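You operate a simulated robot arm through the tools that you are given. There is no shell and no other tool. Be economical: measure what you need, move in short steps, check, and stop when the job is done.

You are at the controls of a simulated robot arm. One attempt, no reset.

TASK
Clean the empty drum: run 60 C with RINSE+.
Fine: water valve OPEN, switch on, door shut, then START; it may run on.

Only the result counts: the job must be done as asked and must still hold three seconds after the hand-in. Knocking over, shifting, dropping, spilling or breaking anything else fails it.

THE ROBOT
A 7-joint arm with a two-finger parallel gripper, fixed in place. Base frame: the origin is at the foot of the arm, x ahead of it, y to its left, z up. Units: m, degrees, N and s.
With the tool pointing down near the work surface it reaches from about 0.1 to 0.62 m from the base axis. Its first joint turns from -115.0 to 115.0 degrees. Payload 3.91 kg.
Tool frame: the origin (TCP) lies between the finger pads and is the grasp point; the fingertips stand 0.03 m ahead of it; z points along the fingers, y is the line along which they close. Largest opening 0.11 m; finger width 0.02, thickness 0.01; the body of the gripper, 0.048 by 0.112 m, starts 0.055 m behind the TCP.
Orientation is told as [roll, pitch, yaw] about the base's x, y, z axes, in that order, counted from this pose: with the fingers straight down and closing along the base's y, the tool's x points along the base's -x, its y along +y and its z along -z.

THE INTERFACE
- The arm moves only by the tool arm_command. Its argument "moves" is a list of rows, each an object of numbers (a shift or turn left out is 0, a gripper value left out holds the last): "tx", "ty", "tz": the shift along the tool's x, y, z in m; "ax", "ay", "az": the turn, a rotation vector about the tool's x, y, z in degrees; "jaw": the opening, from 0 (shut) to 1 (fully open). In form: [{"tx": .., "ty": .., "tz": .., "ax": .., "ay": .., "az": .., "jaw": ..}, ...]. A call has 1 to 8 rows; each row shifts and turns the commanded pose from where the row before left it, along the tool's axes as they then stand. Rows are played at 5 a second. More than 0.05 m and 8.6 degrees between two rows, or a gripper value outside its range, and nothing of the call is played. A pose out of reach is approached as far as the arm can. The call stops where the force on the tool passes 40 N (or 10 N more than at its start, if that is more) or the arm is blocked; 0.2 s more then pass. Each finger travels about 0.108 m/s and halts on what it meets, pressing with about 27 N; the grip force reading is that of the motor and also rises with nothing between the fingers. The clock runs only during rows and for 0.2 s after the last one: add rows that do not move to give the fingers time. The reply holds the time, the measured pose of the TCP, the force on the tool along the base axes, the opening and the grip force, in the units named above and with some noise.
- Cameras (640 x 400 px; columns grow to the right, rows downward): "scene" is fixed at [0.0503, 0.4975, 1.6184]; the picture's right is [0.06, -1.00, 0.00], its down [-0.98, -0.06, -0.20] and it looks along [0.20, 0.01, -0.98] (base axes); focal length 313 px, centre (320, 200). "wrist" rides on the gripper at [0.072, 0.017, -0.103] in the tool frame; the picture's right is [-0.23, 0.97, 0.00], its down [-0.76, -0.18, -0.62] and it looks along [-0.61, -0.14, 0.78] (tool axes); focal length 222 px, centre (320, 200). There is no depth. A picture from a camera that has moved, and an enlarged one, comes with that camera's place and axes in the base frame and with its lens.
- camera(camera): a new picture of that camera. It takes no simulated time.
- move_column(by): slides the trunk up (or, below 0, down) by that many m; the arm rides with it, the base frame stays. It gives what a move gives, with no picture.
- inspect(camera, box): a new picture of the part [left, top, right, bottom] of that camera's present view, enlarged. It takes no simulated time.
- hand_in(): hands the job in; it is judged then, once.

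Go step by step. Nothing tells you positions but the pictures and the camera data: compare them with the known pose of the tool, close in by small moves and look again before you grip or let go. The budget is 120 turns and 84 pictures, counting those below and the enlarged ones. Unless the task says otherwise, let go and move clear before handing in, and close with one line.

The tools are called after "Request:" as a command line: name --argument value ..., lists and objects as JSON in quotes. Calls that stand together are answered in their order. arm_command: Moves the arm, as the interface text tells. Its arguments: {"type":"object","properties":{"moves":{"type":"array","items":{"type":"object","properties":{"tx":{"type":"number"},"ty":{"type":"number"},"tz":{"type":"number"},"ax":{"type":"number"},"ay":{"type":"number"},"az":{"type":"number"},"jaw":{"type":"number"}}}}},"required":["moves"]} The other tools are called the same way: move_column (by) slides the trunk up or down; camera (camera) takes a picture; inspect (camera, box) takes an enlarged picture of a part of a camera's view; hand_in () hands the job in.

At the start:

```text
time_s: 0.0
eef_pos: [0.1533, 0.4718, 1.1404]
orientation: [-0.1, 0.1, -0.1]
force: [-0.8, 0.6, -0.2]
opening: 0.11
grasp_force: 0.0
trunk travel left (down, up): [-0.825, 0.165]
```

scene: 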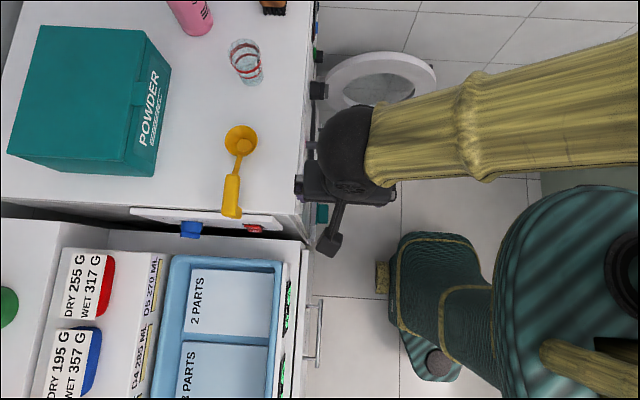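
wrist: 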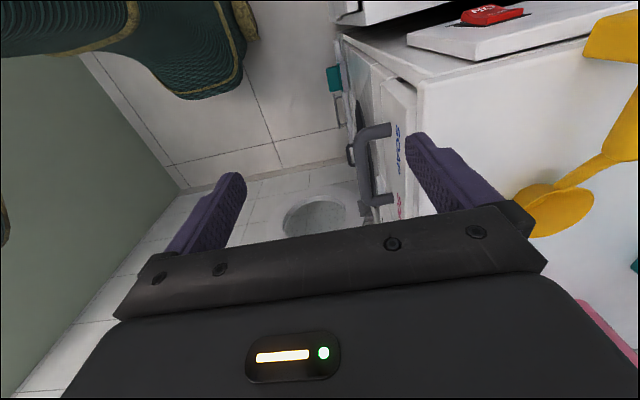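

I see a washing machine with its front facing the robot (towards -y) and its door apparently open. A counter or drawer unit stands at the left. I'll look closer.

Request:
inspect --camera "scene" --box '[220, 0, 460, 150]'

Request:
inspect --camera "scene" --box '[120, 150, 360, 300]'

Request:
inspect --camera "wrist" --box '[260, 0, 580, 200]'

```text
2.67 times, centred on (340, 75) of scene
camera zoom: at [0.0503, 0.4975, 1.6184], right [0.06, -1.0, 0.0], down [-0.98, -0.06, -0.2], along [0.2, 0.01, -0.98], focal length 836 px, centre (267, 533)
```

zoom: 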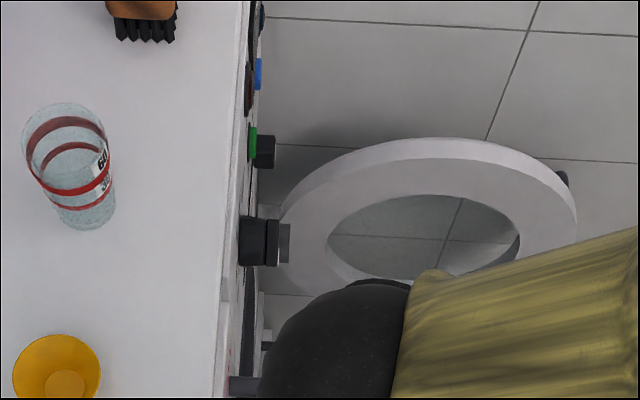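

```text
2.67 times, centred on (240, 225) of scene
camera zoom: at [0.0503, 0.4975, 1.6184], right [0.06, -1.0, 0.0], down [-0.98, -0.06, -0.2], along [0.2, 0.01, -0.98], focal length 836 px, centre (533, 133)
```

zoom: 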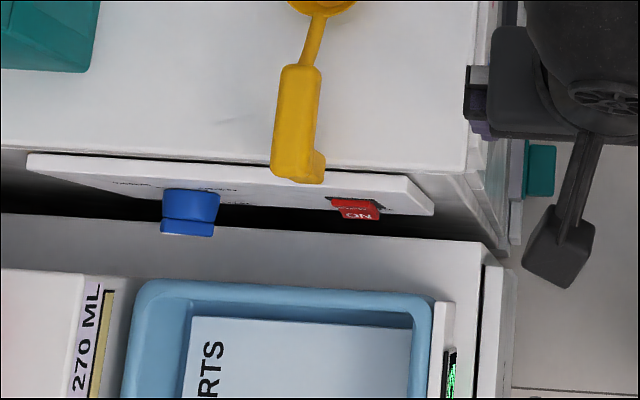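

```text
2.00 times, centred on (420, 100) of wrist
camera zoom: at [0.0826, 0.49, 1.244], right [0.23, 0.97, 0.0], down [0.76, -0.18, 0.62], along [0.61, -0.14, -0.78], focal length 444 px, centre (120, 400)
```

zoom: 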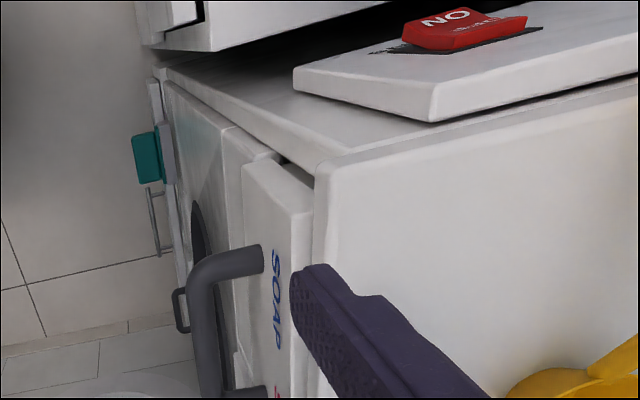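

The red switch triangulates to about (0.11, 0.63, 1.00), on a board on the washer's side. I'll back off from the front and tilt the tool toward +y to view the front panel.

Request:
arm_command --moves '[{"ty": -0.04, "tx": -0.01}, {"ty": -0.04, "tx": -0.01}, {"ty": -0.04, "tx": -0.01}, {"ty": -0.04, "tx": -0.01}, {"ty": -0.04, "tx": -0.01}, {"ax": -8}, {"ax": -8}, {"ax": -8}]'

Request:
arm_command --moves '[{"ax": -8}, {"ax": -8}, {"ax": -8}, {"ax": -8}, {"ax": -8}, {"ax": -8}]'

Request:
camera --camera "wrist"

Request:
camera --camera "scene"

```text
time_s: 1.8
eef_pos: [0.2211, 0.2939, 1.1505]
orientation: [24.1, 0.0, 0.0]
force: [1.1, -0.6, -0.4]
opening: 0.1098
grasp_force: 0.0
out of reach, approached as far as the arm can: row 7, 8
trunk travel left (down, up): [-0.825, 0.165]
```

```text
time_s: 3.2
eef_pos: [0.2913, 0.3571, 1.1728]
orientation: [72.1, 0.2, 0.1]
force: [0.2, 0.5, 0.4]
opening: 0.1102
grasp_force: 0.0
out of reach, approached as far as the arm can: row 1, 2, 3, 4, 5, 6
trunk travel left (down, up): [-0.825, 0.165]
```

```text
78 pictures are left
camera wrist: at [0.2196, 0.2656, 1.2212], right [0.23, 0.3, 0.93], down [0.76, -0.65, 0.02], along [0.61, 0.7, -0.38], focal length 222 px, centre (320, 200)
```

wrist: 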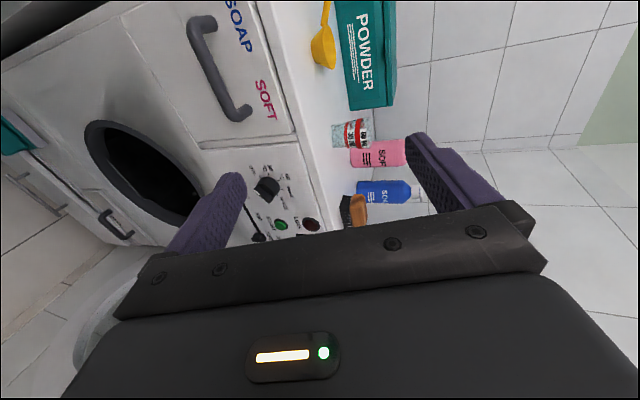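

```text
77 pictures are left
```

scene: 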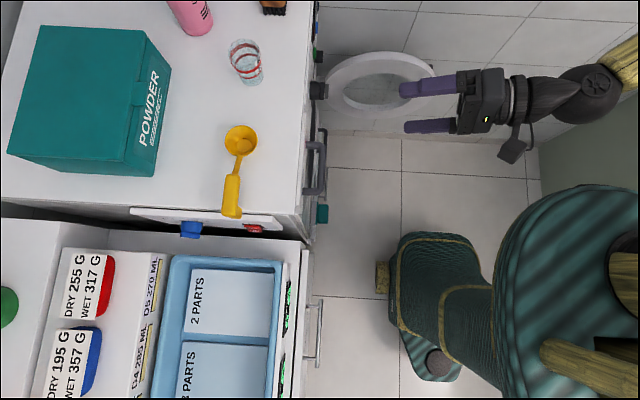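

Now the front face is visible: soap drawer, a knob, green, dark-red and blue buttons, and the drum opening. I'll enlarge it.

Request:
inspect --camera "wrist" --box '[190, 120, 350, 250]'

Request:
inspect --camera "wrist" --box '[0, 0, 320, 260]'

```text
3.08 times, centred on (270, 185) of wrist
camera zoom: at [0.2196, 0.2656, 1.2212], right [0.23, 0.3, 0.93], down [0.76, -0.65, 0.02], along [0.61, 0.7, -0.38], focal length 684 px, centre (474, 246)
```

zoom: 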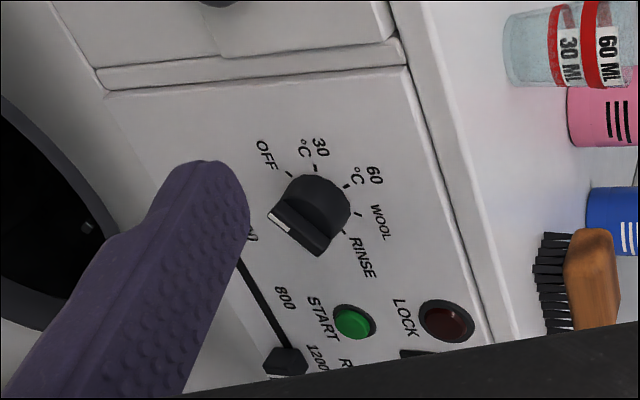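

```text
1.54 times, centred on (160, 130) of wrist
camera zoom: at [0.2196, 0.2656, 1.2212], right [0.23, 0.3, 0.93], down [0.76, -0.65, 0.02], along [0.61, 0.7, -0.38], focal length 342 px, centre (566, 308)
```

zoom: 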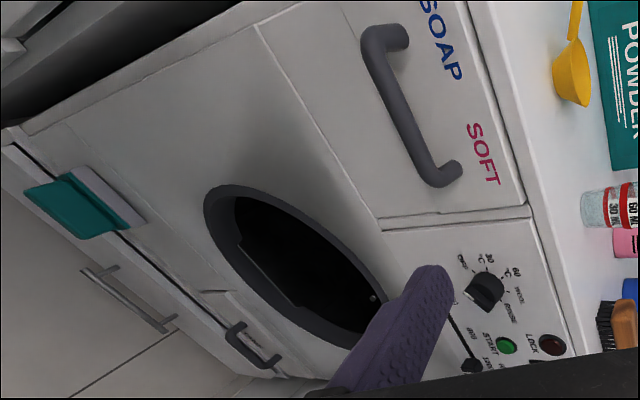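

The knob is at about (0.44, 0.53, 0.97) and START at about (0.54, 0.55, 0.95) on the front. I'll move toward +x and yaw for a frontal view.

Request:
arm_command --moves '[{"tx": -0.04}, {"tx": -0.04}, {"tx": -0.04}, {"tx": -0.04}, {"ax": -8}, {"ax": -8}, {"tx": -0.03}]'

Request:
arm_command --moves '[{"ay": 8}, {"ay": 8}, {"ay": 8}, {"ay": 8}, {"ay": 6}]'

Request:
camera --camera "wrist"

```text
time_s: 4.8
eef_pos: [0.481, 0.3584, 1.1714]
orientation: [88.0, 0.0, 0.0]
force: [0.4, -0.1, 0.6]
opening: 0.1102
grasp_force: 0.0
trunk travel left (down, up): [-0.825, 0.165]
```

```text
time_s: 6.0
eef_pos: [0.4809, 0.3577, 1.1705]
orientation: [88.5, 1.2, 37.9]
force: [0.7, 0.9, 0.7]
opening: 0.11
grasp_force: 0.0
trunk travel left (down, up): [-0.825, 0.165]
```

```text
74 pictures are left
camera wrist: at [0.4875, 0.2346, 1.1931], right [0.18, 0.17, 0.97], down [0.98, -0.03, -0.18], along [0.0, 0.98, -0.18], focal length 222 px, centre (320, 200)
```

wrist: 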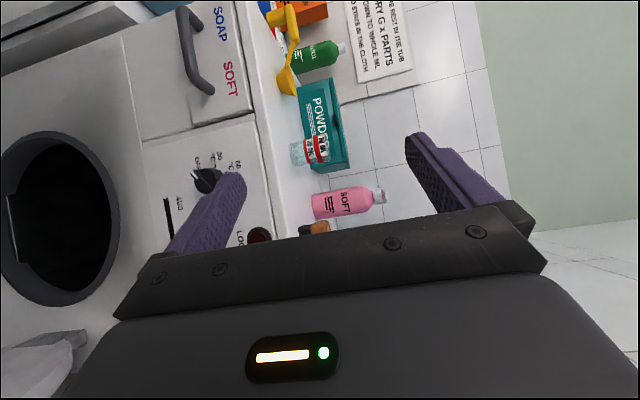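

I'll lower the trunk by 0.15 and shift a little toward +x for an unobstructed view.

Request:
move_column --by -0.15

Request:
camera --camera "wrist"

Request:
camera --camera "scene"

```text
time_s: 7.8
eef_pos: [0.48, 0.358, 1.0219]
orientation: [88.5, 1.2, 37.9]
force: [0.3, -0.6, 0.2]
opening: 0.1099
grasp_force: 0.1
trunk travel left (down, up): [-0.675, 0.315]
```

```text
73 pictures are left
camera wrist: at [0.4872, 0.2341, 1.0436], right [0.18, 0.17, 0.97], down [0.98, -0.03, -0.18], along [0.0, 0.98, -0.18], focal length 222 px, centre (320, 200)
```

wrist: 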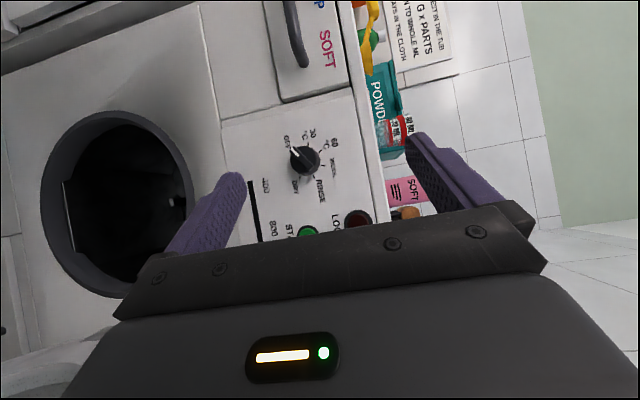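

```text
72 pictures are left
```

scene: 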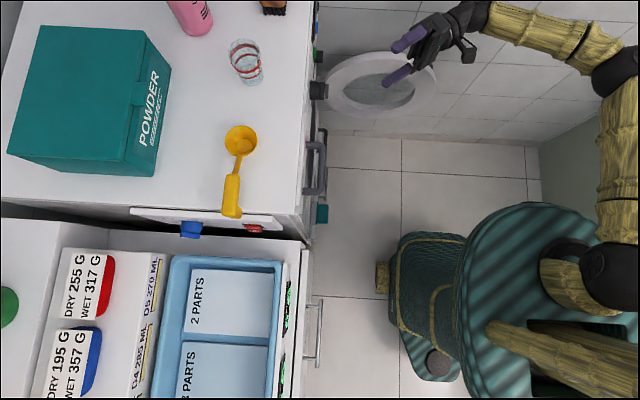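

I'll shift +x 0.1 and enlarge.

Request:
arm_command --moves '[{"tx": -0.04, "tz": -0.03}, {"tx": -0.04, "tz": -0.03}]'

Request:
inspect --camera "wrist" --box '[180, 40, 420, 240]'

Request:
camera --camera "wrist"

```text
time_s: 8.3
eef_pos: [0.5775, 0.3602, 1.0211]
orientation: [88.5, 1.3, 38.0]
force: [0.3, -0.7, -0.4]
opening: 0.1098
grasp_force: 0.0
trunk travel left (down, up): [-0.675, 0.315]
```

```text
2.00 times, centred on (300, 140) of wrist
camera zoom: at [0.5848, 0.2368, 1.0431], right [0.18, 0.17, 0.97], down [0.98, -0.03, -0.18], along [0.0, 0.98, -0.18], focal length 444 px, centre (360, 320)
```

zoom: 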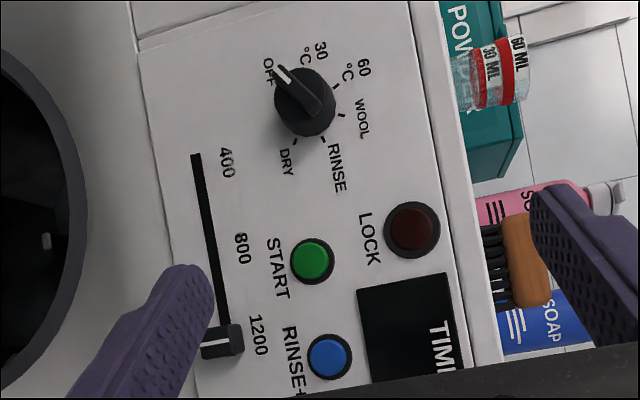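

```text
70 pictures are left
camera wrist: at [0.5848, 0.2368, 1.0431], right [0.18, 0.17, 0.97], down [0.98, -0.03, -0.18], along [0.0, 0.98, -0.18], focal length 222 px, centre (320, 200)
```

wrist: 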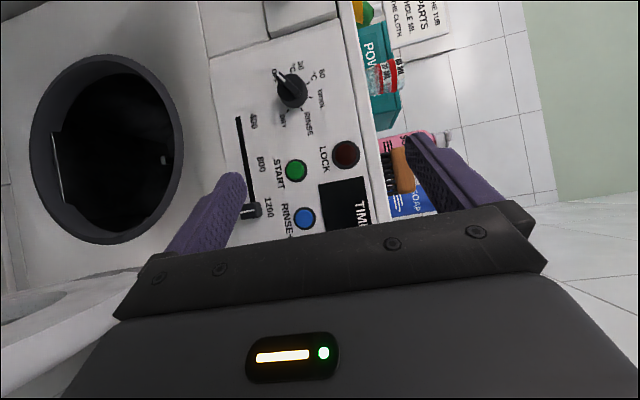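

Knob is at OFF; program ring reads OFF, 30, 60, WOOL, RINSE, DRY. START ≈ (0.535, 0.57, 0.955), RINSE+ ≈ (0.606, 0.57, 0.955). Next I'll inspect the valve and switch board from above, so I'll raise the trunk and return to tool-down.

Request:
move_column --by 0.2

Request:
arm_command --moves '[{"ay": -8}, {"ay": -8}, {"ay": -8}, {"ay": -8}, {"ay": -6}, {"tx": 0.04}, {"tx": 0.04}, {"tx": 0.04}]'

Request:
arm_command --moves '[{"tx": 0.03, "ax": 8}, {"tx": 0.03, "ax": 8}, {"tx": 0.03, "ax": 8}, {"tx": 0.03, "ax": 8}, {"tx": 0.03, "ax": 8}, {"tx": 0.03, "ax": 8}, {"tx": 0.03, "ax": 8}, {"tx": 0.03, "ax": 8}]'

Request:
arm_command --moves '[{"ax": 8}, {"ax": 8}, {"ax": 8}, {"ty": 0.03}, {"ty": 0.03}, {"ty": 0.03}, {"ty": 0.03}]'

```text
time_s: 10.5
eef_pos: [0.5775, 0.3594, 1.2215]
orientation: [88.4, 1.4, 37.8]
force: [-0.7, -0.4, -1.2]
opening: 0.11
grasp_force: 0.0
trunk travel left (down, up): [-0.875, 0.115]
```

```text
time_s: 12.3
eef_pos: [0.4577, 0.3611, 1.2224]
orientation: [87.9, 0.0, -0.2]
force: [0.2, -0.8, 0.0]
opening: 0.1098
grasp_force: 0.0
trunk travel left (down, up): [-0.875, 0.115]
```

```text
time_s: 14.1
eef_pos: [0.2378, 0.3489, 1.2229]
orientation: [24.1, 0.1, -2.9]
force: [-3.3, 3.3, -1.0]
opening: 0.1101
grasp_force: 0.1
trunk travel left (down, up): [-0.875, 0.115]
```

```text
time_s: 15.7
eef_pos: [0.2169, 0.4804, 1.2181]
orientation: [0.0, 0.0, 0.0]
force: [-0.8, 0.1, -0.8]
opening: 0.1099
grasp_force: 0.0
trunk travel left (down, up): [-0.875, 0.115]
```

Request:
arm_command --moves '[{"tx": 0.04, "ty": 0.02}, {"tx": 0.04, "ty": 0.02}, {"tx": 0.04, "ty": 0.02}, {"tx": 0.04, "ty": 0.02}, {"tx": 0.02, "ty": 0.01}]'

Request:
camera --camera "wrist"

Request:
camera --camera "scene"

```text
time_s: 16.9
eef_pos: [0.0365, 0.573, 1.22]
orientation: [0.0, 0.1, 0.0]
force: [0.0, 0.2, 0.2]
opening: 0.1098
grasp_force: 0.0
trunk travel left (down, up): [-0.875, 0.115]
```

```text
69 pictures are left
camera wrist: at [-0.0359, 0.5906, 1.3246], right [0.23, 0.97, 0.0], down [0.76, -0.18, 0.62], along [0.61, -0.14, -0.78], focal length 222 px, centre (320, 200)
```

wrist: 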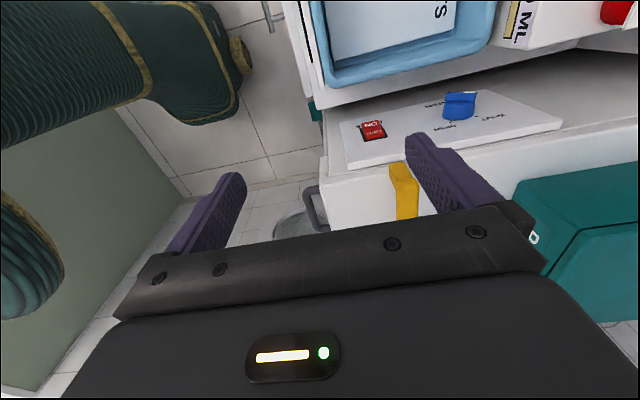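

```text
68 pictures are left
```

scene: 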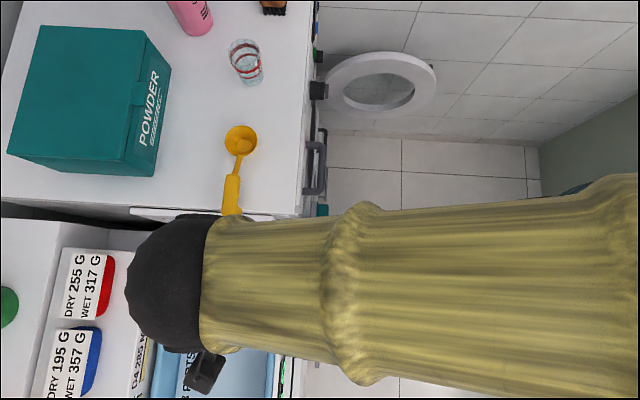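

Request:
inspect --camera "wrist" --box '[330, 70, 570, 190]'

```text
2.67 times, centred on (450, 130) of wrist
camera zoom: at [-0.0359, 0.5906, 1.3246], right [0.23, 0.97, 0.0], down [0.76, -0.18, 0.62], along [0.61, -0.14, -0.78], focal length 592 px, centre (-27, 387)
```

zoom: 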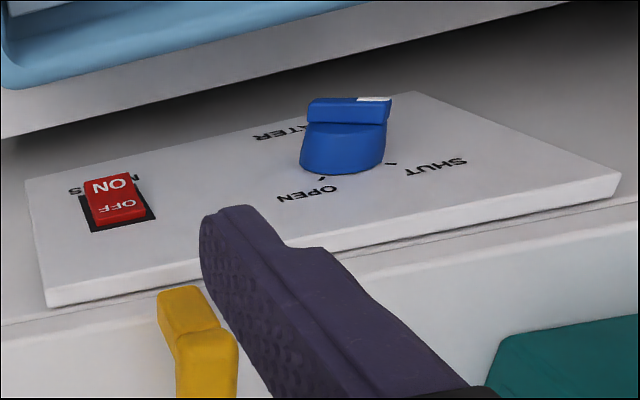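

The board is vertical on the washer side (facing -x), with rocker at about (0.11, 0.63, 1.0) and the valve at about (0.09, 0.765, 0.98) showing SHUT. I'll tilt for a closer, more frontal view.

Request:
arm_command --moves '[{"tx": 0.03, "ty": 0.03}, {"tx": 0.03, "ty": 0.03}, {"ty": 0.03, "tz": 0.03}, {"ay": -8, "tz": 0.03}, {"ay": -8}, {"ay": -8}]'

Request:
camera --camera "wrist"

Request:
camera --camera "scene"

```text
time_s: 18.3
eef_pos: [-0.0113, 0.662, 1.1675]
orientation: [0.5, -23.9, -1.2]
force: [0.2, 0.3, 0.0]
opening: 0.11
grasp_force: 0.0
trunk travel left (down, up): [-0.875, 0.115]
```

```text
66 pictures are left
camera wrist: at [-0.119, 0.6814, 1.2338], right [0.22, 0.97, 0.1], down [0.44, -0.19, 0.88], along [0.87, -0.15, -0.47], focal length 222 px, centre (320, 200)
```

wrist: 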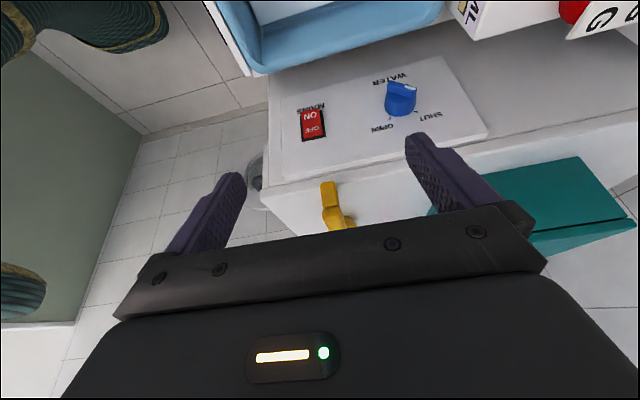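

```text
65 pictures are left
```

scene: 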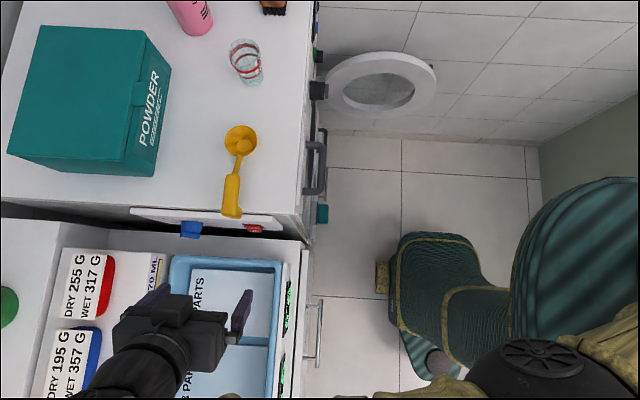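

Request:
inspect --camera "wrist" --box '[270, 60, 470, 180]'

Request:
inspect --camera "wrist" --box '[430, 0, 640, 130]'

```text
3.20 times, centred on (370, 120) of wrist
camera zoom: at [-0.119, 0.6814, 1.2338], right [0.22, 0.97, 0.1], down [0.44, -0.19, 0.88], along [0.87, -0.15, -0.47], focal length 711 px, centre (160, 456)
```

zoom: 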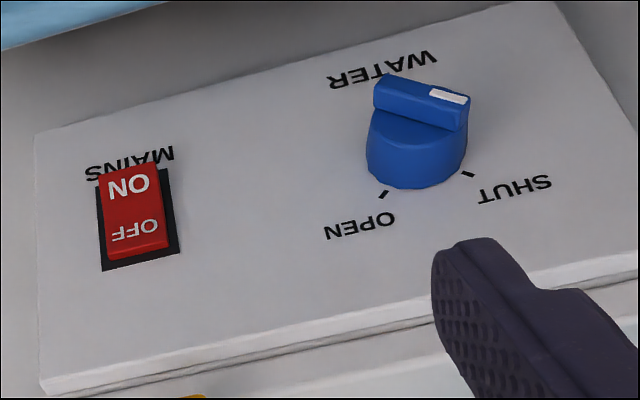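

```text
3.05 times, centred on (535, 65) of wrist
camera zoom: at [-0.119, 0.6814, 1.2338], right [0.22, 0.97, 0.1], down [0.44, -0.19, 0.88], along [0.87, -0.15, -0.47], focal length 677 px, centre (-335, 611)
```

zoom: 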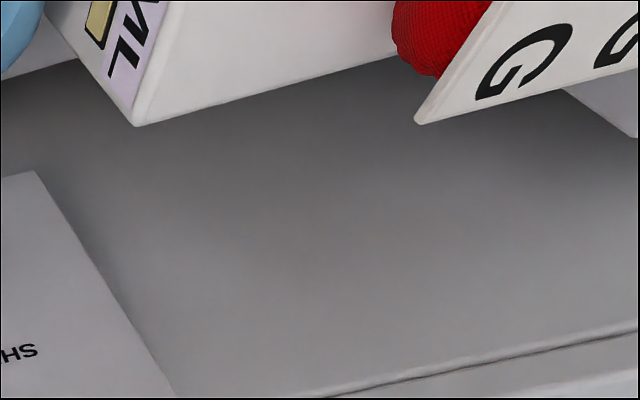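

Rocker: ON half (lower) sticks out at about (0.108, 0.641, 0.97), so it's OFF. The valve is at SHUT, pointer up-left; OPEN is up-right. I'll first press ON with closed, tilted fingertips.

Request:
arm_command --moves '[{"ay": -8, "jaw": 0}, {"ay": -8}, {"ay": -8}, {"tx": 0.025, "tz": 0.039, "ty": -0.005}, {"tx": 0.025, "tz": 0.039, "ty": -0.005}, {"tx": 0.025, "tz": 0.039, "ty": -0.005}, {"tx": 0.013, "tz": 0.02}]'

Request:
camera --camera "wrist"

Request:
inspect --camera "scene" --box '[120, 150, 360, 300]'

```text
time_s: 19.9
eef_pos: [0.0705, 0.6502, 1.0128]
orientation: [1.2, -47.7, -5.7]
force: [-0.4, -0.3, 0.5]
opening: 0.0001
grasp_force: 27.2
trunk travel left (down, up): [-0.875, 0.115]
```

```text
62 pictures are left
camera wrist: at [-0.052, 0.6791, 1.029], right [0.23, 0.96, 0.18], down [0.04, -0.19, 0.98], along [0.97, -0.22, -0.08], focal length 222 px, centre (320, 200)
```

wrist: 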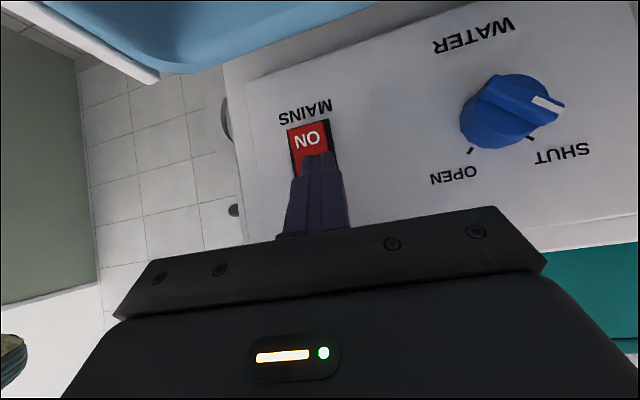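

```text
2.67 times, centred on (240, 225) of scene
camera zoom: at [0.0503, 0.4975, 1.6184], right [0.06, -1.0, 0.0], down [-0.98, -0.06, -0.2], along [0.2, 0.01, -0.98], focal length 836 px, centre (533, 133)
```

zoom: 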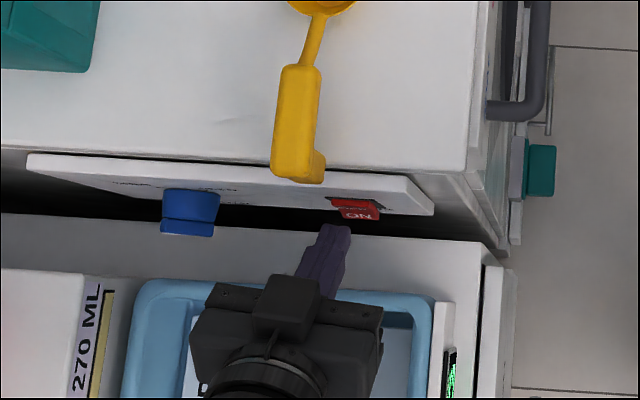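

The tip is in front of the rocker's upper half at about (0.093, 0.648, 0.993). I'll back off slightly and lower to the ON half.

Request:
arm_command --moves '[{"tx": 0.03, "tz": 0.006, "ty": -0.006}, {"tx": 0}]'

Request:
inspect --camera "wrist" --box '[220, 60, 600, 260]'

```text
time_s: 20.5
eef_pos: [0.0588, 0.6461, 0.9865]
orientation: [1.0, -47.7, -6.1]
force: [-0.2, 0.2, -0.2]
opening: 0.0002
grasp_force: 27.0
trunk travel left (down, up): [-0.875, 0.115]
```

```text
1.68 times, centred on (410, 160) of wrist
camera zoom: at [-0.0642, 0.6756, 1.0029], right [0.24, 0.95, 0.18], down [0.03, -0.19, 0.98], along [0.97, -0.23, -0.08], focal length 374 px, centre (168, 267)
```

zoom: 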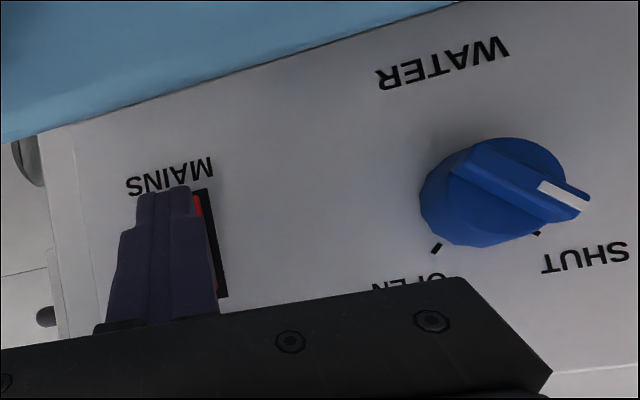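

Tip is now at about (0.081, 0.644, 0.966). Pressing in +x in small steps.

Request:
arm_command --moves '[{"tx": -0.0067, "tz": 0.0074}, {"tx": -0.0067, "tz": 0.0074}, {"tx": -0.0067, "tz": 0.0074}, {"tx": -0.0034, "tz": 0.0037}, {"tx": -0.0034, "tz": 0.0037}, {"tx": -0.0034, "tz": 0.0037}]'

Request:
arm_command --moves '[{"tx": 0.014, "tz": -0.015}, {"tx": 0.02, "tz": -0.022}, {"tx": -0.01, "tz": -0.02}]'

Request:
inspect --camera "wrist" --box '[220, 60, 600, 260]'

```text
time_s: 21.9
eef_pos: [0.088, 0.6338, 0.9639]
orientation: [-1.8, -48.3, -2.2]
force: [-32.6, 2.7, -13.1]
opening: 0.0
grasp_force: 27.2
trunk travel left (down, up): [-0.875, 0.115]
```

```text
time_s: 22.7
eef_pos: [0.054, 0.6374, 0.9924]
orientation: [-0.8, -48.8, -4.8]
force: [0.8, -0.9, -0.8]
opening: 0.0
grasp_force: 27.2
trunk travel left (down, up): [-0.875, 0.115]
```

```text
1.68 times, centred on (410, 160) of wrist
camera zoom: at [-0.0695, 0.6682, 1.0069], right [0.24, 0.96, 0.16], down [0.02, -0.17, 0.99], along [0.97, -0.23, -0.06], focal length 374 px, centre (168, 267)
```

zoom: 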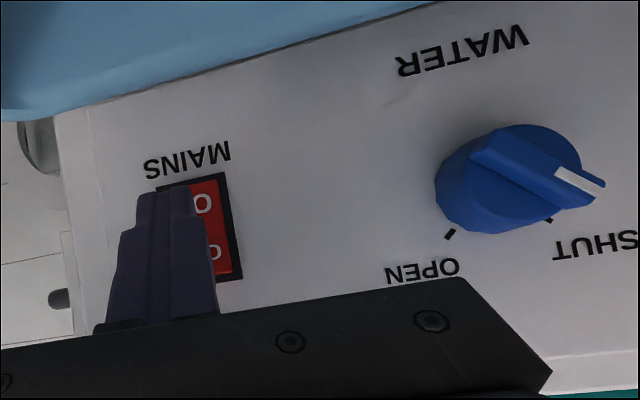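

Contact force 33 N was felt and the rocker seems to have flipped. I'll retreat upward and move over toward the valve, checking the reach.

Request:
arm_command --moves '[{"tx": -0.03, "tz": -0.035}, {"tx": -0.03, "tz": -0.035}, {"ay": 8, "ty": 0.03}, {"ay": 8, "ty": 0.03}, {"ay": 8, "ty": 0.03}, {"ty": 0.03}, {"ty": 0.03}, {"az": 5}]'

Request:
camera --camera "wrist"

Request:
inspect --camera "scene" --box '[0, 150, 320, 350]'

```text
time_s: 24.5
eef_pos: [-0.0024, 0.6876, 1.0953]
orientation: [2.2, -23.9, -5.8]
force: [0.2, -0.7, -0.3]
opening: 0.0001
grasp_force: 26.2
out of reach, approached as far as the arm can: row 4, 5, 6, 7
trunk travel left (down, up): [-0.875, 0.115]
```

```text
58 pictures are left
camera wrist: at [-0.1077, 0.7128, 1.1615], right [0.29, 0.95, 0.13], down [0.43, -0.25, 0.87], along [0.86, -0.2, -0.47], focal length 222 px, centre (320, 200)
```

wrist: 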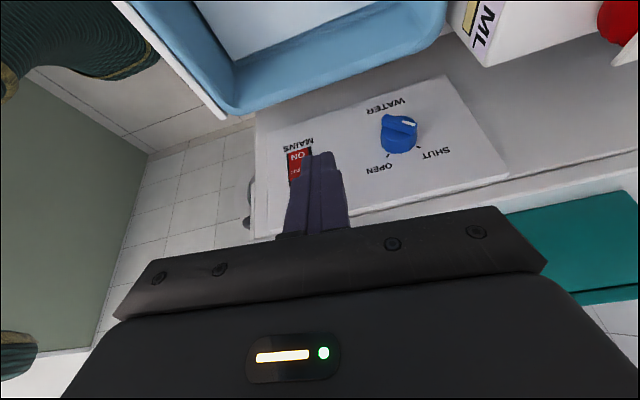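

```text
2.00 times, centred on (160, 250) of scene
camera zoom: at [0.0503, 0.4975, 1.6184], right [0.06, -1.0, 0.0], down [-0.98, -0.06, -0.2], along [0.2, 0.01, -0.98], focal length 627 px, centre (640, 100)
```

zoom: 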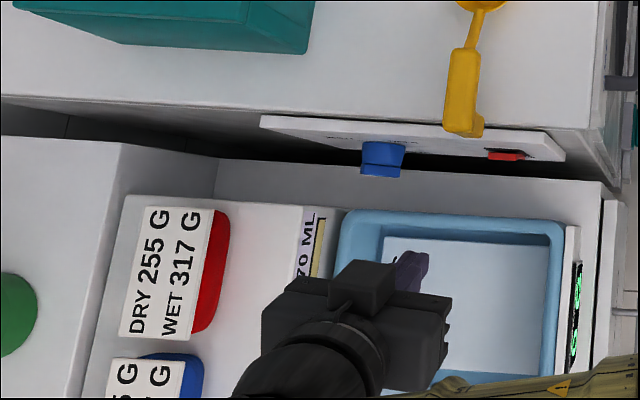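

The rocker now lies with ON pressed. The valve is out of reach in this orientation, so I'll reorient the tool (rolled toward +y, tilted slightly to +x) to push the lower end of the valve's bar clockwise.

Request:
arm_command --moves '[{"ay": 8, "tz": -0.02}, {"ay": 8, "tz": -0.02}, {"ay": 8}, {"az": -5.8}, {"ax": -8}, {"ax": -8}, {"ax": -8}]'

Request:
arm_command --moves '[{"ax": -8}, {"ax": -8}, {"ax": -5}, {"ay": -8}, {"ay": -8}, {"ay": -4}]'

Request:
camera --camera "wrist"

```text
time_s: 26.1
eef_pos: [-0.019, 0.6868, 1.1334]
orientation: [26.1, -0.2, 1.2]
force: [0.0, -0.9, -0.6]
opening: 0.0003
grasp_force: 27.1
trunk travel left (down, up): [-0.875, 0.115]
```

```text
time_s: 27.5
eef_pos: [0.0282, 0.7013, 1.152]
orientation: [51.0, -8.8, -13.7]
force: [-1.1, 0.1, -1.0]
opening: 0.0002
grasp_force: 27.2
out of reach, approached as far as the arm can: row 5
trunk travel left (down, up): [-0.875, 0.115]
```

```text
56 pictures are left
camera wrist: at [-0.069, 0.6546, 1.2189], right [0.25, 0.57, 0.78], down [0.55, -0.75, 0.37], along [0.8, 0.34, -0.5], focal length 222 px, centre (320, 200)
```

wrist: 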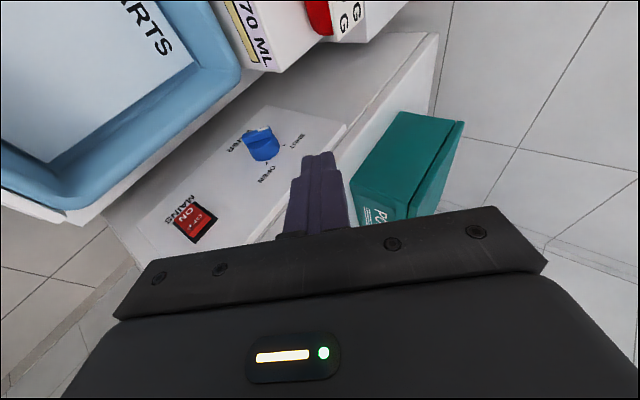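

Orientation is as designed. Moving to a pre-contact point near the valve's bar.

Request:
arm_command --moves '[{"tx": -0.005, "ty": -0.0235, "tz": 0.025}, {"tx": -0.005, "ty": -0.0235, "tz": 0.025}, {"tx": -0.005, "ty": -0.0235, "tz": 0.025}, {"tx": -0.0, "ty": -0.02, "tz": 0.02}, {"tx": 0}]'

Request:
inspect --camera "wrist" --box '[120, 60, 520, 300]'

Request:
inspect --camera "scene" --box '[120, 150, 360, 300]'

```text
time_s: 28.7
eef_pos: [0.0156, 0.7026, 1.0132]
orientation: [49.9, -9.4, -9.3]
force: [-0.3, 0.3, 0.2]
opening: 0.0
grasp_force: 27.1
trunk travel left (down, up): [-0.875, 0.115]
```

```text
1.60 times, centred on (320, 180) of wrist
camera zoom: at [-0.0774, 0.6501, 1.0799], right [0.2, 0.6, 0.77], down [0.6, -0.7, 0.39], along [0.77, 0.39, -0.5], focal length 355 px, centre (320, 232)
```

zoom: 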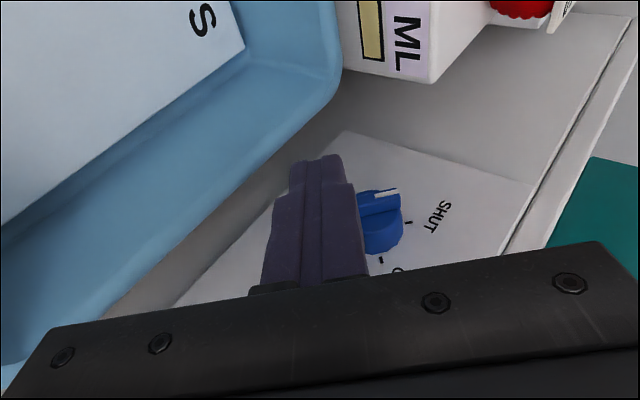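

```text
2.67 times, centred on (240, 225) of scene
camera zoom: at [0.0503, 0.4975, 1.6184], right [0.06, -1.0, 0.0], down [-0.98, -0.06, -0.2], along [0.2, 0.01, -0.98], focal length 836 px, centre (533, 133)
```

zoom: 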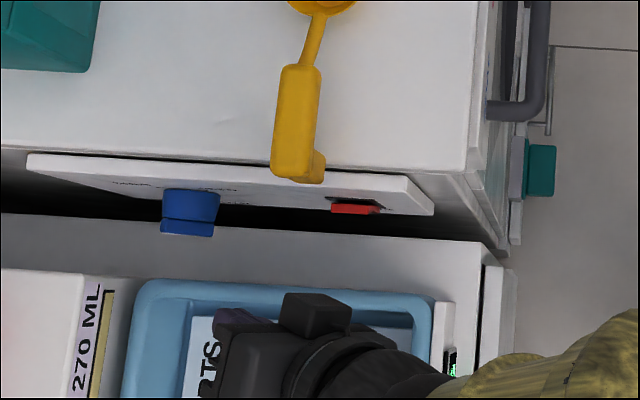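

Valve centre estimate (y 0.768, z 0.984) is confirmed. Moving the tip in +x to the bar's depth.

Request:
arm_command --moves '[{"tx": -0.03, "ty": 0.004, "tz": 0.0085}, {"tx": -0.03, "ty": 0.003, "tz": 0.0085}, {"tx": 0}]'

Request:
inspect --camera "wrist" --box '[120, 60, 520, 300]'

Request:
inspect --camera "scene" --box '[120, 150, 360, 300]'

```text
time_s: 29.5
eef_pos: [0.0807, 0.7116, 1.0185]
orientation: [50.0, -9.4, -9.3]
force: [0.5, 0.6, -0.1]
opening: 0.0
grasp_force: 27.2
trunk travel left (down, up): [-0.875, 0.115]
```

```text
1.60 times, centred on (320, 180) of wrist
camera zoom: at [-0.0144, 0.6588, 1.0842], right [0.2, 0.6, 0.77], down [0.6, -0.7, 0.39], along [0.77, 0.39, -0.5], focal length 355 px, centre (320, 232)
```

zoom: 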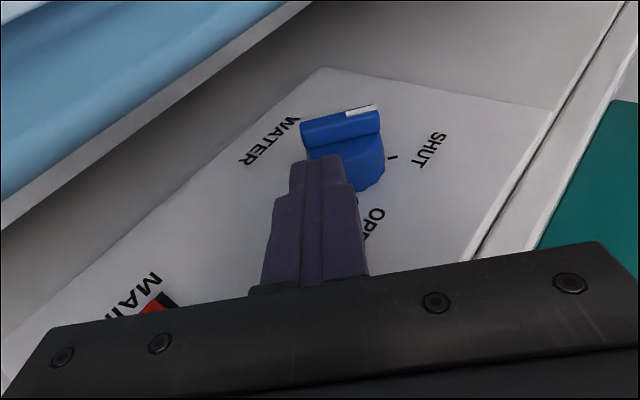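

```text
2.67 times, centred on (240, 225) of scene
camera zoom: at [0.0503, 0.4975, 1.6184], right [0.06, -1.0, 0.0], down [-0.98, -0.06, -0.2], along [0.2, 0.01, -0.98], focal length 836 px, centre (533, 133)
```

zoom: 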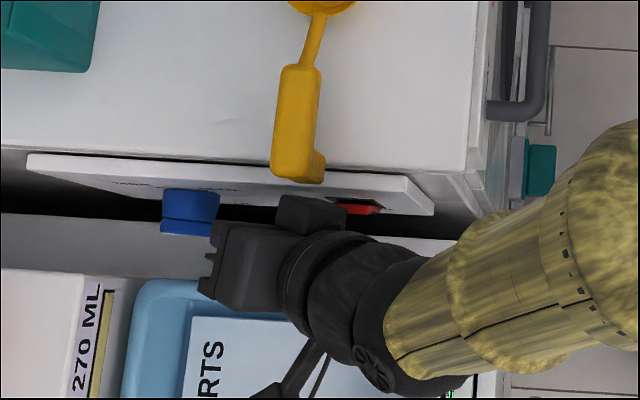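

The tip is in front of the bar's lower end with the bar's depth matched. Pushing along (+y,-z) then curving.

Request:
arm_command --moves '[{"tx": 0.0034, "ty": -0.0014, "tz": 0.0143}, {"tx": 0.0034, "ty": -0.0014, "tz": 0.0143}]'

Request:
inspect --camera "wrist" --box '[120, 60, 520, 300]'

```text
time_s: 30.1
eef_pos: [0.0773, 0.727, 0.9914]
orientation: [49.4, -9.3, -9.2]
force: [-1.4, -21.2, -12.1]
opening: 0.0
grasp_force: 27.2
trunk travel left (down, up): [-0.875, 0.115]
```

```text
1.60 times, centred on (320, 180) of wrist
camera zoom: at [-0.0155, 0.6759, 1.0587], right [0.21, 0.61, 0.77], down [0.61, -0.69, 0.39], along [0.77, 0.38, -0.51], focal length 355 px, centre (320, 232)
```

zoom: 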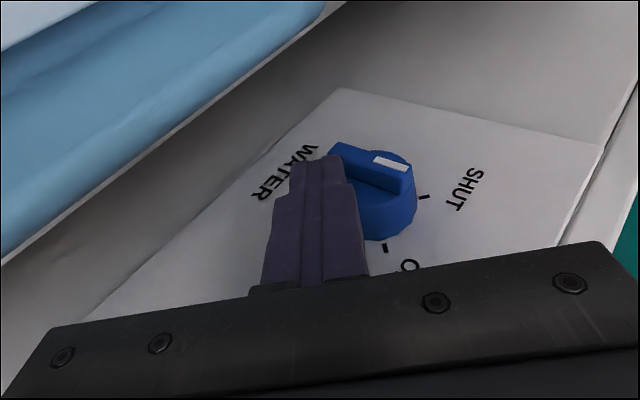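

The bar has begun turning toward OPEN. Continuing with the curve.

Request:
arm_command --moves '[{"tx": 0.0014, "ty": -0.0054, "tz": 0.0052}, {"tx": 0.0014, "ty": -0.0054, "tz": 0.0052}, {"tx": 0.0013, "ty": 0.0057, "tz": 0.0064}, {"tx": 0.0013, "ty": 0.0057, "tz": 0.0064}]'

Request:
inspect --camera "wrist" --box '[120, 60, 520, 300]'

```text
time_s: 31.1
eef_pos: [0.0775, 0.745, 0.9791]
orientation: [50.0, -9.3, -9.2]
force: [-5.4, -25.3, -3.4]
opening: 0.0
grasp_force: 27.1
trunk travel left (down, up): [-0.875, 0.115]
```

```text
1.60 times, centred on (320, 180) of wrist
camera zoom: at [-0.0151, 0.6934, 1.0464], right [0.2, 0.6, 0.77], down [0.6, -0.7, 0.39], along [0.77, 0.39, -0.5], focal length 355 px, centre (320, 232)
```

zoom: 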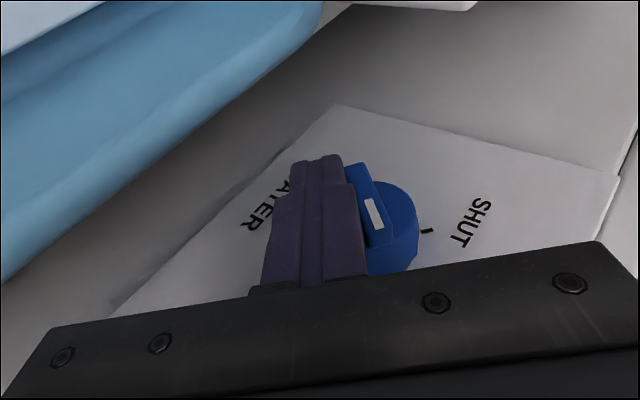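

The bar is almost parallel to the finger (near OPEN). A small extra push, then back off to look.

Request:
arm_command --moves '[{"ty": 0.004}, {"ty": 0.002}]'

Request:
arm_command --moves '[{"ty": -0.01}, {"tx": 0.03, "ty": -0.01}, {"tx": 0.03}]'

Request:
inspect --camera "wrist" --box '[120, 60, 520, 300]'

```text
time_s: 31.7
eef_pos: [0.0789, 0.7477, 0.9765]
orientation: [49.1, -9.4, -9.1]
force: [0.5, -2.5, -2.3]
opening: 0.0001
grasp_force: 26.8
trunk travel left (down, up): [-0.875, 0.115]
stopped in row 2: the force on the tool passed its limit (the readings are from after the stop); the commanded pose is now the measured one
```

```text
time_s: 32.4
eef_pos: [0.0552, 0.7434, 0.9583]
orientation: [50.0, -10.7, -11.1]
force: [15.0, -0.4, 0.1]
opening: 0.0
grasp_force: 27.1
trunk travel left (down, up): [-0.875, 0.115]
stopped in row 3: the force on the tool passed its limit (the readings are from after the stop); the commanded pose is now the measured one
```

```text
1.60 times, centred on (320, 180) of wrist
camera zoom: at [-0.042, 0.6939, 1.0231], right [0.2, 0.6, 0.77], down [0.57, -0.71, 0.4], along [0.79, 0.36, -0.49], focal length 355 px, centre (320, 232)
```

zoom: 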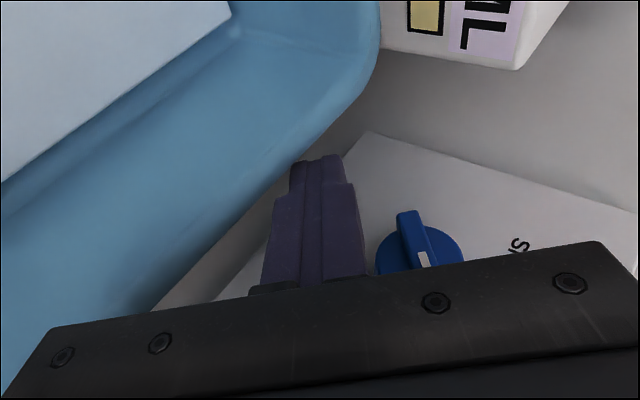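

Something resists moving in -x; I'll check the scene before going on.

Request:
camera --camera "scene"

Request:
camera --camera "wrist"

```text
48 pictures are left
```

scene: 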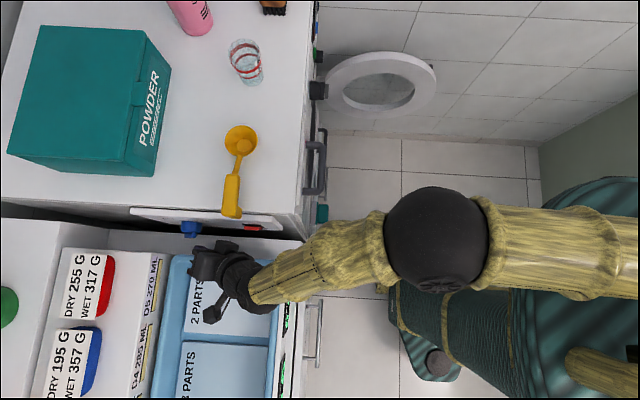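

```text
47 pictures are left
camera wrist: at [-0.042, 0.6939, 1.0231], right [0.2, 0.6, 0.77], down [0.57, -0.71, 0.4], along [0.79, 0.36, -0.49], focal length 222 px, centre (320, 200)
```

wrist: 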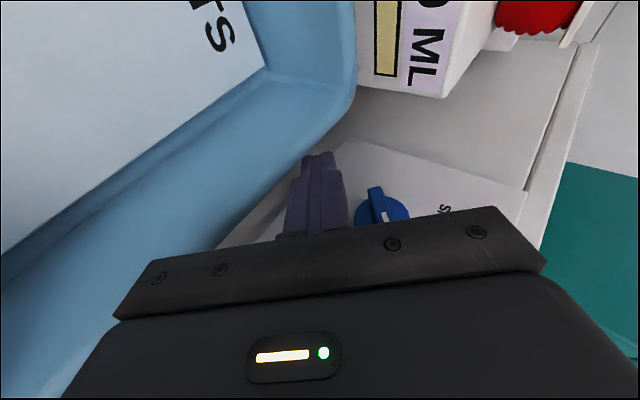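

The tool is probably touching the tub rim lightly. I'll relieve it in +x slightly and then move straight up.

Request:
arm_command --moves '[{"tx": -0.006}, {"tx": -0.006, "ty": 0.022, "tz": -0.019}, {"tx": -0.006, "ty": 0.022, "tz": -0.019}, {"tx": -0.005, "ty": 0.022, "tz": -0.019}, {"tx": 0.0, "ty": 0.022, "tz": -0.019}]'

Request:
camera --camera "wrist"

Request:
camera --camera "scene"

```text
time_s: 33.6
eef_pos: [0.0509, 0.7395, 1.0777]
orientation: [49.8, -10.4, -10.7]
force: [1.1, 0.1, -0.7]
opening: 0.0
grasp_force: 27.6
trunk travel left (down, up): [-0.875, 0.115]
```

```text
46 pictures are left
camera wrist: at [-0.0457, 0.6904, 1.1435], right [0.2, 0.6, 0.77], down [0.58, -0.71, 0.4], along [0.79, 0.37, -0.49], focal length 222 px, centre (320, 200)
```

wrist: 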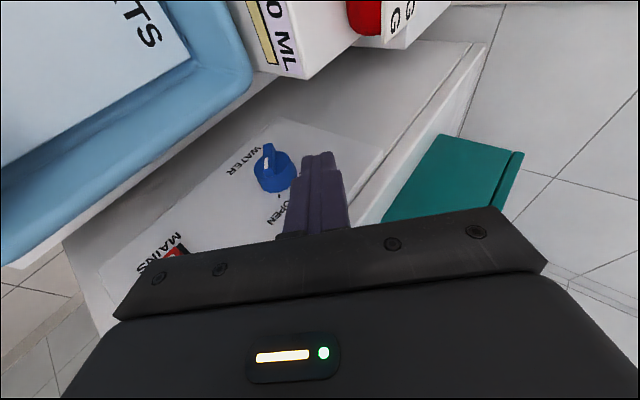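

```text
45 pictures are left
```

scene: 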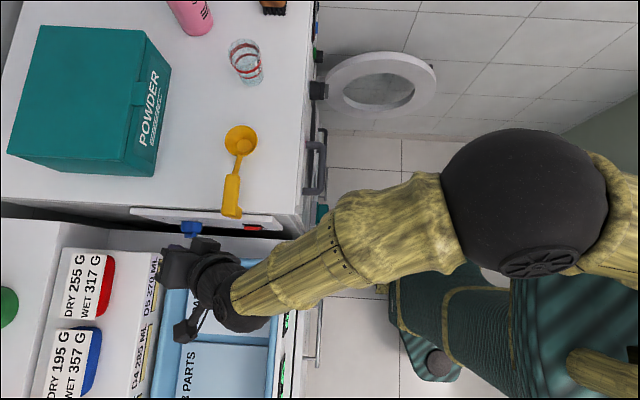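

Request:
inspect --camera "wrist" --box '[130, 110, 330, 290]'

```text
2.22 times, centred on (230, 200) of wrist
camera zoom: at [-0.0457, 0.6904, 1.1435], right [0.2, 0.6, 0.77], down [0.58, -0.71, 0.4], along [0.79, 0.37, -0.49], focal length 494 px, centre (520, 200)
```

zoom: 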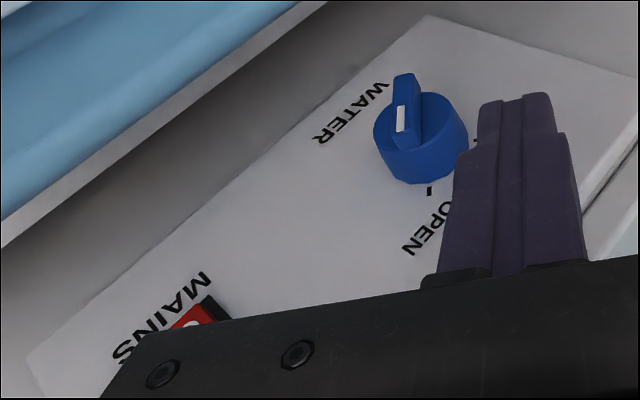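

The valve pointer lines up with OPEN. Now I'll retreat up and back, restore orientation toward +y, then go to the program knob.

Request:
arm_command --moves '[{"ty": 0.025, "tz": -0.03}, {"ty": 0.025, "tz": -0.04}, {"tz": -0.05}, {"ty": -0.02, "tz": -0.045}, {"ty": -0.02, "tz": -0.045, "ay": 8}, {"ty": -0.02, "tz": -0.04, "ay": 7}]'

Request:
inspect --camera "scene" --box '[60, 120, 380, 320]'

```text
time_s: 35.0
eef_pos: [-0.0049, 0.5499, 1.2281]
orientation: [48.8, -0.4, 0.8]
force: [-0.3, -0.6, -0.2]
opening: 0.0
grasp_force: 26.6
trunk travel left (down, up): [-0.875, 0.115]
```

```text
2.00 times, centred on (220, 220) of scene
camera zoom: at [0.0503, 0.4975, 1.6184], right [0.06, -1.0, 0.0], down [-0.98, -0.06, -0.2], along [0.2, 0.01, -0.98], focal length 627 px, centre (520, 160)
```

zoom: 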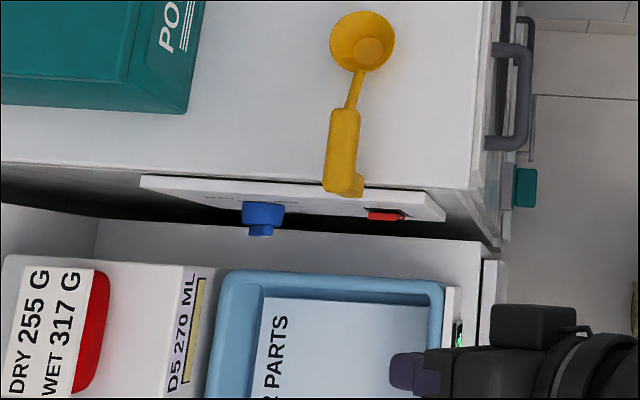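

Everything else is undisturbed. Moving to the front of the machine.

Request:
arm_command --moves '[{"tx": -0.04, "ty": -0.015, "tz": -0.017}, {"tx": -0.04, "ty": -0.015, "tz": -0.017}, {"tx": -0.04, "ty": -0.015, "tz": -0.017}, {"tx": -0.04, "ty": -0.015, "tz": -0.017}, {"tx": -0.04, "ty": -0.015, "tz": -0.017}, {"tx": -0.04, "ty": -0.015, "tz": -0.017}, {"tx": -0.04, "ty": -0.015, "tz": -0.017}, {"tx": -0.04, "ty": -0.015, "tz": -0.017}]'

Request:
arm_command --moves '[{"ax": -8, "tx": -0.03}, {"ax": -8, "tx": -0.03}, {"ax": -8, "tx": -0.03}, {"ax": -8, "tx": -0.03}, {"ax": -8}, {"ax": -1, "jaw": 0.6}]'

Request:
move_column --by -0.15

```text
time_s: 36.8
eef_pos: [0.3185, 0.375, 1.2289]
orientation: [48.8, -0.6, 1.0]
force: [-0.8, 0.3, 0.3]
opening: 0.0
grasp_force: 27.1
trunk travel left (down, up): [-0.875, 0.115]
```

```text
time_s: 38.2
eef_pos: [0.4373, 0.3758, 1.2326]
orientation: [89.8, -0.5, 0.8]
force: [0.6, -0.4, -0.5]
opening: 0.0661
grasp_force: 0.0
trunk travel left (down, up): [-0.875, 0.115]
```

```text
time_s: 40.0
eef_pos: [0.438, 0.3757, 1.0821]
orientation: [89.9, -0.5, 0.8]
force: [-1.0, -0.2, -0.1]
opening: 0.0664
grasp_force: 0.1
trunk travel left (down, up): [-0.725, 0.265]
```

Request:
move_column --by -0.1

Request:
arm_command --moves '[{"az": -8}, {"az": -8}, {"az": -8}, {"az": -8}, {"az": -8}, {"az": -5}]'

Request:
camera --camera "wrist"

Request:
inspect --camera "scene" --box '[220, 0, 540, 200]'

```text
time_s: 41.3
eef_pos: [0.4362, 0.3752, 0.9839]
orientation: [89.7, -0.6, 0.8]
force: [0.4, 0.4, 0.1]
opening: 0.0661
grasp_force: 0.1
trunk travel left (down, up): [-0.625, 0.365]
```

```text
time_s: 42.7
eef_pos: [0.4366, 0.3752, 0.9816]
orientation: [89.7, -45.7, 1.0]
force: [-0.1, 0.1, -0.4]
opening: 0.0661
grasp_force: 0.1
trunk travel left (down, up): [-0.625, 0.365]
```

```text
42 pictures are left
camera wrist: at [0.3763, 0.2724, 0.9432], right [-0.54, 0.0, 0.84], down [0.67, -0.61, 0.42], along [0.51, 0.79, 0.33], focal length 222 px, centre (320, 200)
```

wrist: 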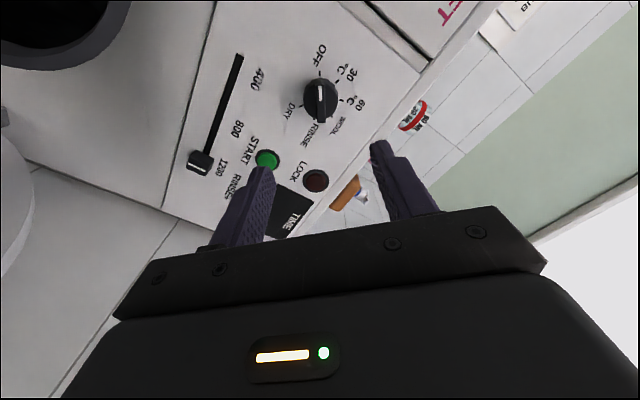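

```text
2.00 times, centred on (380, 100) of scene
camera zoom: at [0.0503, 0.4975, 1.6184], right [0.06, -1.0, 0.0], down [-0.98, -0.06, -0.2], along [0.2, 0.01, -0.98], focal length 627 px, centre (200, 400)
```

zoom: 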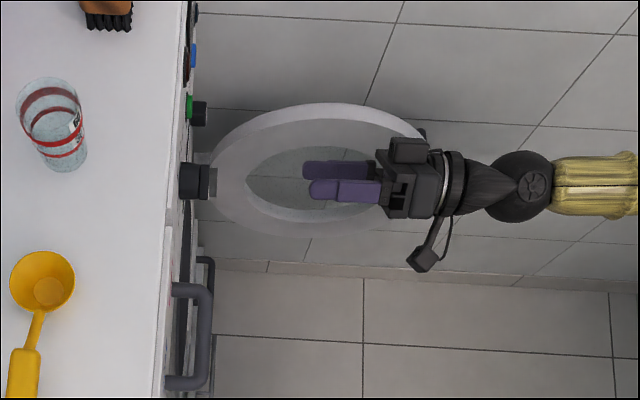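

Request:
inspect --camera "wrist" --box '[230, 30, 430, 180]'

```text
2.67 times, centred on (330, 105) of wrist
camera zoom: at [0.3763, 0.2724, 0.9432], right [-0.54, 0.0, 0.84], down [0.67, -0.61, 0.42], along [0.51, 0.79, 0.33], focal length 592 px, centre (293, 453)
```

zoom: 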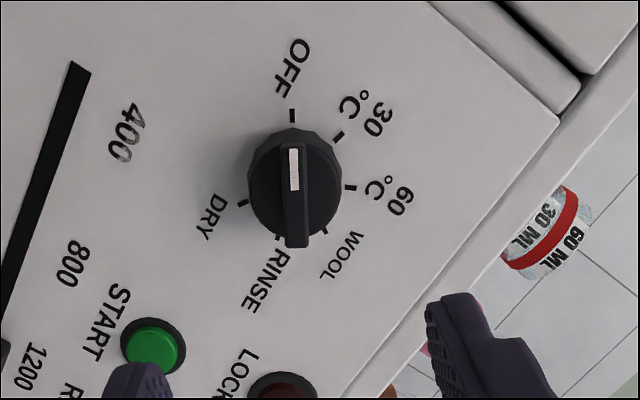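

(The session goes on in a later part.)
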